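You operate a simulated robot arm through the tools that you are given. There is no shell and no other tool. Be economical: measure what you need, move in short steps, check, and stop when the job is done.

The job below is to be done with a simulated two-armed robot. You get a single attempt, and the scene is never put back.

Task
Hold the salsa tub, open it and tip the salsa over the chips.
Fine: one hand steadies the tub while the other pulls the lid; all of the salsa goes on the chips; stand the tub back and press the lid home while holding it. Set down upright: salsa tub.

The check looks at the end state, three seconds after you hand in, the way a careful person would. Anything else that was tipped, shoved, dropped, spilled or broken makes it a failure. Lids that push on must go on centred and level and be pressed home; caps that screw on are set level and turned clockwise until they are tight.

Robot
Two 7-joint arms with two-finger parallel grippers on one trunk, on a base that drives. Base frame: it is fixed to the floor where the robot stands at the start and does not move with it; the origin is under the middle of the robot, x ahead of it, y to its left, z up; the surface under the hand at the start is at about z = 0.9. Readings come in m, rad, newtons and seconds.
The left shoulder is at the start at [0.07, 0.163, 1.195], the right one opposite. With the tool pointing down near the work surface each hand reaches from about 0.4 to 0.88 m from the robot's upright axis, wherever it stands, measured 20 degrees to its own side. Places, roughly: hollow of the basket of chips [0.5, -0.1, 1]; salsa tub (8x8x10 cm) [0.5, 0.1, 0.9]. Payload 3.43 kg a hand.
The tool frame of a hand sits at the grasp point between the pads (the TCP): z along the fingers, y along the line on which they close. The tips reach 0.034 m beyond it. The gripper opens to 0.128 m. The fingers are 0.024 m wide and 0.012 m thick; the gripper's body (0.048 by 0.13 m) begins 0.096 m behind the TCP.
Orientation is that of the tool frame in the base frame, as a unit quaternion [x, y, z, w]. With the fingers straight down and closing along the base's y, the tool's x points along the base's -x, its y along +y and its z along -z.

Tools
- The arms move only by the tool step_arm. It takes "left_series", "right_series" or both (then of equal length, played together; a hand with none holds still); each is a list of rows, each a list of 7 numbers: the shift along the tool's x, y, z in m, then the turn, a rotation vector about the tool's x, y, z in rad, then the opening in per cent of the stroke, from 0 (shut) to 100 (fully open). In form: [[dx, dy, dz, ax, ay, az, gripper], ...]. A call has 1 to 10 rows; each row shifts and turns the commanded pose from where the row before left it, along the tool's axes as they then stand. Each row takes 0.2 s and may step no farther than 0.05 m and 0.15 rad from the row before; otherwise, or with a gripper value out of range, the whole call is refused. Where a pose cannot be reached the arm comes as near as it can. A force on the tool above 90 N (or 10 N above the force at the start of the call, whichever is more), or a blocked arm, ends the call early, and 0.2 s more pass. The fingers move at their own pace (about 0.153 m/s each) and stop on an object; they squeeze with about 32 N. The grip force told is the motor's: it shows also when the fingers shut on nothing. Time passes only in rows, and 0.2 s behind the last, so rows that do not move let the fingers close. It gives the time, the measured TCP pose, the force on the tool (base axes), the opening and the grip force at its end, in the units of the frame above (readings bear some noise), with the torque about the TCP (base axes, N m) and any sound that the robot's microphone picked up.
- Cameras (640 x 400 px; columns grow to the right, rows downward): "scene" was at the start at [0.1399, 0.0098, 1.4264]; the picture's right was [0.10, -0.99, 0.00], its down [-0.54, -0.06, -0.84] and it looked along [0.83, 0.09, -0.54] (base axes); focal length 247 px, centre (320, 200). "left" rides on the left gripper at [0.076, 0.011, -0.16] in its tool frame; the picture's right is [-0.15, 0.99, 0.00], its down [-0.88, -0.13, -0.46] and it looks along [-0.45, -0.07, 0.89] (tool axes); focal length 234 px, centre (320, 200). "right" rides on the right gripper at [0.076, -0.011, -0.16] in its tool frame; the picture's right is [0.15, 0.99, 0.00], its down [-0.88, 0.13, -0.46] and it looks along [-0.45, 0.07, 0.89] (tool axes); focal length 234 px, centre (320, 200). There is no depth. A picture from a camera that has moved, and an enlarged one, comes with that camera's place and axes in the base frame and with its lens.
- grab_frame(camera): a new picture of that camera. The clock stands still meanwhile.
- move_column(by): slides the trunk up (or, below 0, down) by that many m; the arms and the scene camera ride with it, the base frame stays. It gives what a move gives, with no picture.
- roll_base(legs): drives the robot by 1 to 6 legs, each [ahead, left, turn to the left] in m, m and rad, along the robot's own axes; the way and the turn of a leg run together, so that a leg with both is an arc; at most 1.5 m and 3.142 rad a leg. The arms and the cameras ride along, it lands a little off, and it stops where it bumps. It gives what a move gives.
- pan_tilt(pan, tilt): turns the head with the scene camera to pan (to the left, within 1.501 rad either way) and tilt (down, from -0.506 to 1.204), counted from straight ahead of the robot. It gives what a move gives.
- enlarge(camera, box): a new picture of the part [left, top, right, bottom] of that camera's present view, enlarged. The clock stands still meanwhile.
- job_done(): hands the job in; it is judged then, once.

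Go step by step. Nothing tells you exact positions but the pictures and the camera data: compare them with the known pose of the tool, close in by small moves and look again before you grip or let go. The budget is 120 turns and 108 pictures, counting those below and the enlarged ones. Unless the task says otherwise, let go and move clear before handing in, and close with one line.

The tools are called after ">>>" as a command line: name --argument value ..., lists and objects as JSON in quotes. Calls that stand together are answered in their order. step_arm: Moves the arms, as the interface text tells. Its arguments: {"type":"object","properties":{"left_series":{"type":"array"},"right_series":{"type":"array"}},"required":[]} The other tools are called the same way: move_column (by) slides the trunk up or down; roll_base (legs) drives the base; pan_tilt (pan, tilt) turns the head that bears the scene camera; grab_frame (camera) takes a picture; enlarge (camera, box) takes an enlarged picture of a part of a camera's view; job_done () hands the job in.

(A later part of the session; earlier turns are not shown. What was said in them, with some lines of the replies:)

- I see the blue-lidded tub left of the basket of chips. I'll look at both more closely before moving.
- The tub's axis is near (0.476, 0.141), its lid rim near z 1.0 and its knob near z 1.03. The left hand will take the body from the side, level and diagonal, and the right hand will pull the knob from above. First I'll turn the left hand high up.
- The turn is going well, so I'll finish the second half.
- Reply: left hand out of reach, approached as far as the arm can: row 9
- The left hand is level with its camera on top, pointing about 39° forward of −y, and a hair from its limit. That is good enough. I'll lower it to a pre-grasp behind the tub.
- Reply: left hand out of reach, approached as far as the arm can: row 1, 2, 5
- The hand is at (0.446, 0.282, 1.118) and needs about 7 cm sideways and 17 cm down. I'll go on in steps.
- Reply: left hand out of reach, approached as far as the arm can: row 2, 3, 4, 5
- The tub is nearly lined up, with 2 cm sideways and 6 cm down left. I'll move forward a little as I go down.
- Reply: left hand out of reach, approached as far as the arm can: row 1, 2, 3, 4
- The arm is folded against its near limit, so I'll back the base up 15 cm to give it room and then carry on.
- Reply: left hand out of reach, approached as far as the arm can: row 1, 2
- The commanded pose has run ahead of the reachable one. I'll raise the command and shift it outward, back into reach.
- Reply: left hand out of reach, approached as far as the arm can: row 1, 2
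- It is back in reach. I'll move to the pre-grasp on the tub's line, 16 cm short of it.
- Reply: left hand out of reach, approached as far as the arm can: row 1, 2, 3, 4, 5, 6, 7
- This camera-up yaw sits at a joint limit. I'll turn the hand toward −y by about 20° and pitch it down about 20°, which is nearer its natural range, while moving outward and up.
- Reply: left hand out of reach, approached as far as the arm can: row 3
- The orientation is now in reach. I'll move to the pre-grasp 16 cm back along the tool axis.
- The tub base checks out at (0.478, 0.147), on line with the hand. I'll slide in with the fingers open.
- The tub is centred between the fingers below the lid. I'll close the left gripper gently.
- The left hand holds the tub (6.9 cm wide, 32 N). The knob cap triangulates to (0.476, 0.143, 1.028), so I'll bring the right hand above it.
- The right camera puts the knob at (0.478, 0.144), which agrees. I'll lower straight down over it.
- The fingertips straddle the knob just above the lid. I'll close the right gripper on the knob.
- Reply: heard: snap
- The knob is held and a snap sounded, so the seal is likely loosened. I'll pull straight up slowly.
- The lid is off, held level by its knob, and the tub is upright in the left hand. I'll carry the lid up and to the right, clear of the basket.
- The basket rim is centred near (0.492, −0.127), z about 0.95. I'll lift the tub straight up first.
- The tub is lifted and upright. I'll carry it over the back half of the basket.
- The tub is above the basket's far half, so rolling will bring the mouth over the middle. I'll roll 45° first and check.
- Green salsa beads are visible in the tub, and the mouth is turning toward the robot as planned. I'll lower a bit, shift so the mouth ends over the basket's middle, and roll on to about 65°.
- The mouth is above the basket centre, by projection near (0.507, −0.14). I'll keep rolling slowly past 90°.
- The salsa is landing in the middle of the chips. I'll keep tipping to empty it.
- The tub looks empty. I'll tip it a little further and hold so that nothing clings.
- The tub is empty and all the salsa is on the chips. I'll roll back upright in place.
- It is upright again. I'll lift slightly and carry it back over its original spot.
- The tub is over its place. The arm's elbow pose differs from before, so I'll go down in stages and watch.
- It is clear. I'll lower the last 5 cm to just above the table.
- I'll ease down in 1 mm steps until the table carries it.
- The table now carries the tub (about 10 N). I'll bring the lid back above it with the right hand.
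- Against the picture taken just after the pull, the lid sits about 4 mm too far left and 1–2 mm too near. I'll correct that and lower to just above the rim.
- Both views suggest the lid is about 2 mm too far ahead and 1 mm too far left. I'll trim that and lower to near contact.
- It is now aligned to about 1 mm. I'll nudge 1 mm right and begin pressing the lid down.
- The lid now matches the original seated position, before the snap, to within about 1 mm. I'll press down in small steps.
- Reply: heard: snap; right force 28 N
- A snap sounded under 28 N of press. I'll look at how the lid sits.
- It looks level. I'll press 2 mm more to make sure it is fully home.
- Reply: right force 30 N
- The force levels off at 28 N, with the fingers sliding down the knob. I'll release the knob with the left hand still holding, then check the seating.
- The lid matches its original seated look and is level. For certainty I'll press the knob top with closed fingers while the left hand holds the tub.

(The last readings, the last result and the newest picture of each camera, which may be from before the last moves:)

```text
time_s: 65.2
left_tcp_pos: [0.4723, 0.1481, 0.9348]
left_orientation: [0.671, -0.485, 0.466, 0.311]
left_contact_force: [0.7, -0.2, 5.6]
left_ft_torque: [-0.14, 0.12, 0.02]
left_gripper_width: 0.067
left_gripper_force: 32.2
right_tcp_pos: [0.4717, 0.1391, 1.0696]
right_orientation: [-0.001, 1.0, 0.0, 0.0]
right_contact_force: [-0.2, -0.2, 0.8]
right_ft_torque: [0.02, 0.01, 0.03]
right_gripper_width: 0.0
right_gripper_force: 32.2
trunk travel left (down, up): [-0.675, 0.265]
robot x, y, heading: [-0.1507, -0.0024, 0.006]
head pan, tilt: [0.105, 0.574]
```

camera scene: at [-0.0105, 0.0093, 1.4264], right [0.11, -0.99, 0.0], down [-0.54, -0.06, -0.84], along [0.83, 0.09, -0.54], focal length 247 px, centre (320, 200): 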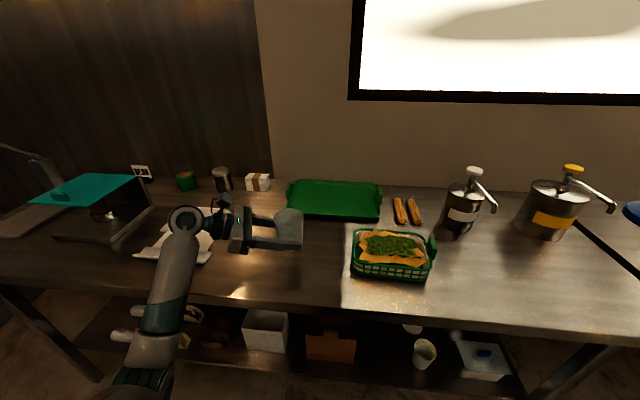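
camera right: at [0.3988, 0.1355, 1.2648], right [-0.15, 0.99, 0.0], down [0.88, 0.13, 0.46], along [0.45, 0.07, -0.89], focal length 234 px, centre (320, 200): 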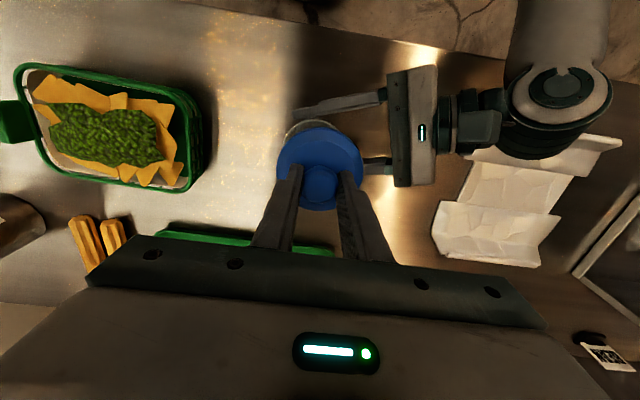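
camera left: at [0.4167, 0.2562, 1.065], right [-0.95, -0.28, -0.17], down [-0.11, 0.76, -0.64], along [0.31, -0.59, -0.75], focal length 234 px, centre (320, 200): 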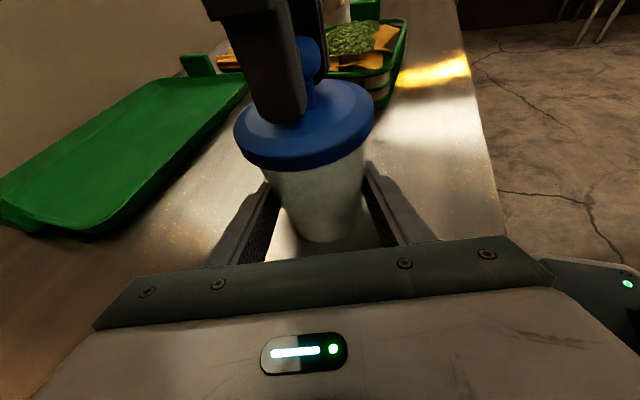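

No contact yet. I'll continue in 2 mm steps.

>>> step_arm --right_series '[[0, 0, 0.002, 0, 0, 0, 0], [0, 0, 0, 0, 0, 0, 0]]'

>>> step_arm --right_series '[[0, 0, 0.002, 0, 0, 0, 0], [0, 0, 0, 0, 0, 0, 0]]'

>>> enlarge --camera "left" --box '[200, 0, 420, 200]'

```text
time_s: 65.8
left_tcp_pos: [0.4725, 0.1481, 0.9363]
left_orientation: [0.672, -0.485, 0.466, 0.311]
left_contact_force: [-1.0, 0.6, 5.4]
left_ft_torque: [-0.05, 0.07, 0.01]
left_gripper_width: 0.0667
left_gripper_force: 31.2
right_tcp_pos: [0.4714, 0.1397, 1.0671]
right_orientation: [-0.001, 1.0, -0.001, 0.0]
right_contact_force: [0.3, 0.6, -0.8]
right_ft_torque: [0.02, 0.03, -0.01]
right_gripper_width: 0.0
right_gripper_force: 31.7
trunk travel left (down, up): [-0.675, 0.265]
robot x, y, heading: [-0.1491, 0.0017, 0.001]
head pan, tilt: [0.105, 0.574]
```

```text
time_s: 66.4
left_tcp_pos: [0.473, 0.1475, 0.9354]
left_orientation: [0.672, -0.485, 0.466, 0.311]
left_contact_force: [2.8, 1.1, 1.6]
left_ft_torque: [-0.28, 0.2, 0.03]
left_gripper_width: 0.0669
left_gripper_force: 32.3
right_tcp_pos: [0.4728, 0.1393, 1.0673]
right_orientation: [0.0, 1.0, 0.0, 0.0]
right_contact_force: [-1.8, -1.8, 7.0]
right_ft_torque: [-0.06, 0.07, -0.02]
right_gripper_width: 0.0
right_gripper_force: 32.0
trunk travel left (down, up): [-0.675, 0.265]
robot x, y, heading: [-0.1515, 0.0014, 0.005]
head pan, tilt: [0.105, 0.574]
```

```text
2.00 times, centred on (310, 100) of left
camera zoom: at [0.4175, 0.2563, 1.0648], right [-0.95, -0.28, -0.17], down [-0.11, 0.76, -0.64], along [0.31, -0.59, -0.75], focal length 468 px, centre (340, 400)
```

zoom: 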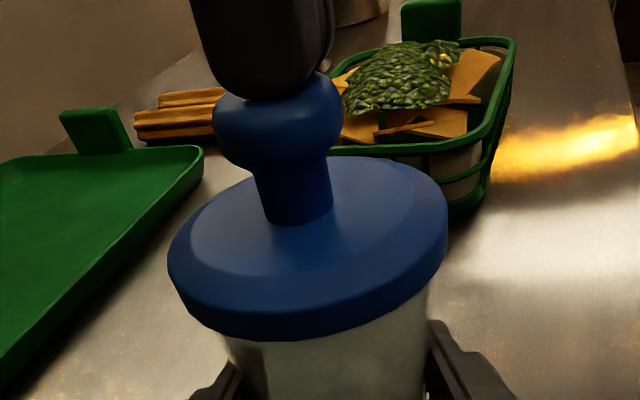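

Contact is made on the knob's top. I'll press to a few tens of newtons.

>>> step_arm --right_series '[[0, 0, 0.0015, 0, 0, 0, 0], [0, 0, 0.0015, 0, 0, 0, 0], [0, 0, 0.001, 0, 0, 0, 0], [0, 0, 0, 0, 0, 0, 0]]'

```text
time_s: 67.4
left_tcp_pos: [0.4726, 0.1475, 0.9365]
left_orientation: [0.672, -0.486, 0.464, 0.311]
left_contact_force: [11.7, 4.1, -15.9]
left_ft_torque: [-0.4, -0.15, 0.11]
left_gripper_width: 0.0667
left_gripper_force: 32.1
right_tcp_pos: [0.4715, 0.1387, 1.0655]
right_orientation: [-0.001, 1.0, 0.002, 0.001]
right_contact_force: [-0.6, -3.1, 46.2]
right_ft_torque: [-0.1, -0.01, 0.07]
right_gripper_width: 0.0
right_gripper_force: 32.1
trunk travel left (down, up): [-0.675, 0.265]
robot x, y, heading: [-0.1498, 0.002, 0.001]
head pan, tilt: [0.105, 0.574]
```

It bears 46 N rigidly with no further travel, so the lid is home. I'll lift the right hand away and move it clear.

>>> step_arm --right_series '[[0, 0, -0.02, 0, 0, 0, 0], [0, 0, -0.04, 0, 0, 0, 0], [0, 0, -0.045, 0, 0, 0, 0], [0, 0, -0.045, 0, 0, 0, 0], [0, 0, -0.045, 0, 0, 0, 0], [0.0167, -0.045, 0, 0, 0, 0, 0], [0.0167, -0.045, 0, 0, 0, 0, 0], [0.0167, -0.045, 0, 0, 0, 0, 0], [0.0167, -0.045, 0, 0, 0, 0, 0], [0.0167, -0.045, 0, 0, 0, 0, 0]]'

>>> enlarge --camera "left" --box '[200, 0, 420, 260]'

```text
time_s: 69.6
left_tcp_pos: [0.4723, 0.1471, 0.9365]
left_orientation: [0.671, -0.485, 0.466, 0.312]
left_contact_force: [-0.3, -0.9, 2.5]
left_ft_torque: [-0.09, 0.07, 0.0]
left_gripper_width: 0.0669
left_gripper_force: 31.8
right_tcp_pos: [0.3902, -0.0883, 1.2551]
right_orientation: [-0.001, 1.0, 0.001, 0.001]
right_contact_force: [0.7, -0.7, 0.3]
right_ft_torque: [0.07, -0.01, 0.03]
right_gripper_width: 0.0
right_gripper_force: 32.2
trunk travel left (down, up): [-0.675, 0.265]
robot x, y, heading: [-0.1496, 0.0018, -0.002]
head pan, tilt: [0.105, 0.574]
```

```text
1.54 times, centred on (310, 130) of left
camera zoom: at [0.4171, 0.2545, 1.0652], right [-0.95, -0.28, -0.17], down [-0.11, 0.76, -0.64], along [0.31, -0.59, -0.75], focal length 360 px, centre (335, 308)
```

zoom: 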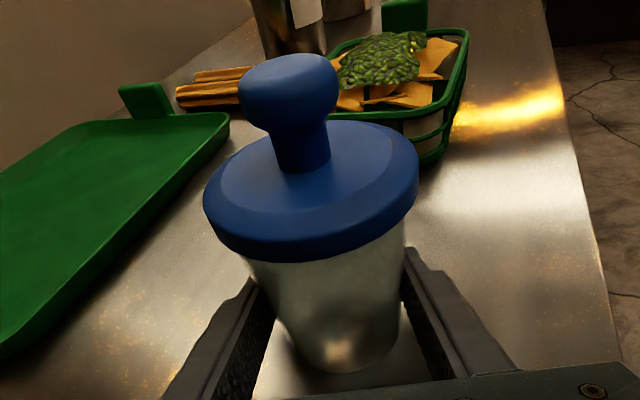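

Now I'll open the left hand and back out along its approach.

>>> step_arm --left_series '[[0, 0, 0, 0, 0, 0, 60], [0, 0, 0, 0, 0, 0, 75], [0, 0, 0, 0, 0, 0, 100], [0, 0, 0, 0, 0, 0, 100], [0, 0, -0.02, 0, 0, 0, 100], [0, 0, -0.03, 0, 0, 0, 100], [0, 0, -0.04, 0, 0, 0, 100], [0, 0, -0.04, 0, 0, 0, 100], [0, 0, -0.04, 0, 0, 0, 100]]'

>>> grab_frame --camera "scene"

>>> enlarge --camera "scene" --box '[230, 200, 330, 280]'

```text
time_s: 71.6
left_tcp_pos: [0.419, 0.2961, 0.9983]
left_orientation: [0.67, -0.485, 0.467, 0.312]
left_contact_force: [-0.3, -0.2, 0.5]
left_ft_torque: [-0.01, -0.03, 0.01]
left_gripper_width: 0.1281
left_gripper_force: 0.0
right_tcp_pos: [0.3905, -0.0864, 1.2561]
right_orientation: [-0.001, 1.0, 0.0, 0.0]
right_contact_force: [-0.1, 0.4, 0.1]
right_ft_torque: [-0.01, -0.03, -0.01]
right_gripper_width: 0.0
right_gripper_force: 31.8
trunk travel left (down, up): [-0.675, 0.265]
robot x, y, heading: [-0.1514, -0.0009, 0.001]
head pan, tilt: [0.105, 0.574]
```

```text
46 pictures are left
camera scene: at [-0.0115, 0.0106, 1.4264], right [0.11, -0.99, 0.0], down [-0.54, -0.06, -0.84], along [0.83, 0.09, -0.54], focal length 247 px, centre (320, 200)
```

scene: 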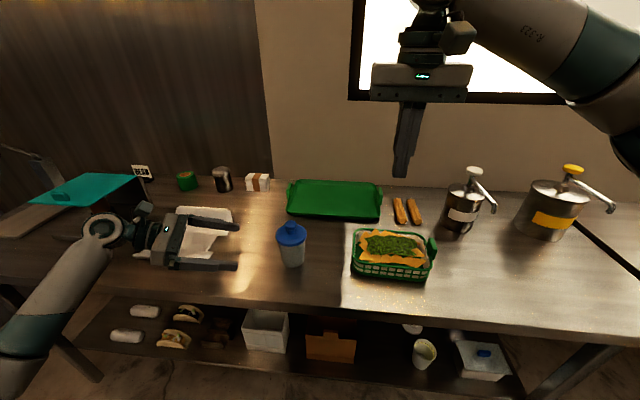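

```text
5.00 times, centred on (280, 240) of scene
camera zoom: at [-0.0115, 0.0106, 1.4264], right [0.11, -0.99, 0.0], down [-0.54, -0.06, -0.84], along [0.83, 0.09, -0.54], focal length 1234 px, centre (520, 0)
```

zoom: 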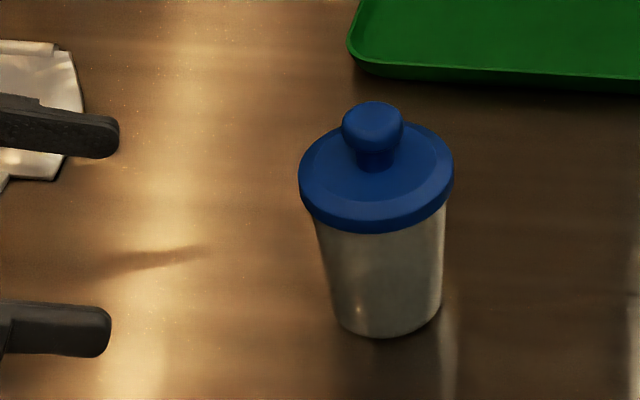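

The tub stands upright with its lid level. I'll raise the left hand clear and take a last look.

>>> step_arm --left_series '[[0.0371, -0.0014, -0.0148, 0, 0, 0, 100], [0.0371, -0.0014, -0.0148, 0, 0, 0, 100], [0.0371, -0.0014, -0.0148, 0, 0, 0, 100], [0.0371, -0.0014, -0.0148, 0, 0, 0, 100], [0, 0, 0, 0, 0, 0, 100]]'

>>> grab_frame --camera "scene"

>>> enlarge --camera "scene" --box '[330, 200, 460, 300]'

```text
time_s: 72.8
left_tcp_pos: [0.4187, 0.2945, 1.1586]
left_orientation: [0.672, -0.484, 0.467, 0.311]
left_contact_force: [-0.5, -0.5, 0.2]
left_ft_torque: [0.01, 0.0, -0.01]
left_gripper_width: 0.1281
left_gripper_force: 0.0
right_tcp_pos: [0.3893, -0.0866, 1.2553]
right_orientation: [-0.001, 1.0, 0.0, 0.001]
right_contact_force: [0.0, 0.6, -0.1]
right_ft_torque: [0.01, -0.01, -0.01]
right_gripper_width: 0.0003
right_gripper_force: 32.5
trunk travel left (down, up): [-0.675, 0.265]
robot x, y, heading: [-0.1504, 0.0042, -0.001]
head pan, tilt: [0.105, 0.574]
```

```text
44 pictures are left
camera scene: at [-0.0103, 0.0104, 1.4263], right [0.11, -0.99, 0.0], down [-0.54, -0.06, -0.84], along [0.83, 0.09, -0.54], focal length 247 px, centre (320, 200)
```

scene: 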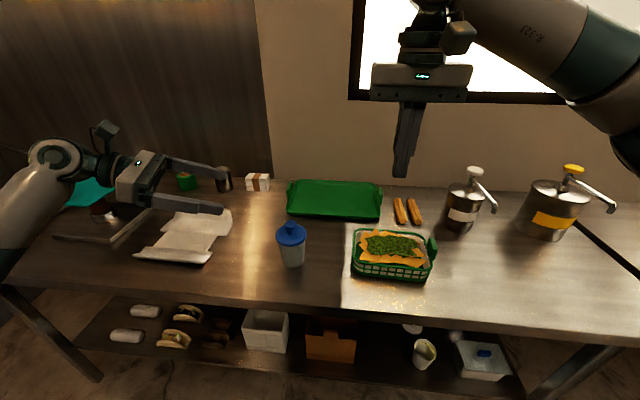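

```text
4.00 times, centred on (395, 250) of scene
camera zoom: at [-0.0103, 0.0104, 1.4263], right [0.11, -0.99, 0.0], down [-0.54, -0.06, -0.84], along [0.83, 0.09, -0.54], focal length 987 px, centre (20, 0)
```

zoom: 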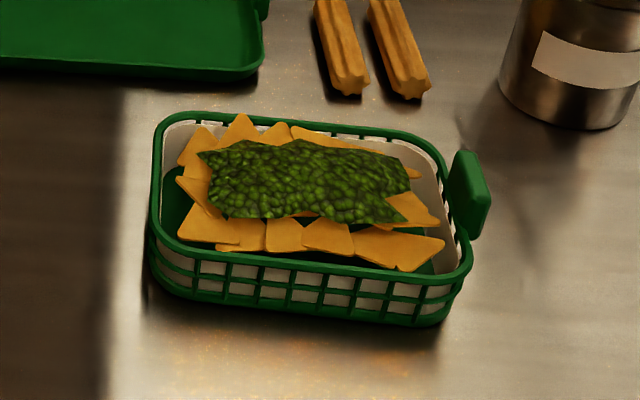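

The salsa is on the chips, the lid is home, the tub stands upright and nothing else has moved, so I'm handing in.

>>> job_done

```text
The job is handed in.
```

The salsa is all on the chips with none spilled that I could see, and the tub is back in its place, upright, with its lid pressed home.
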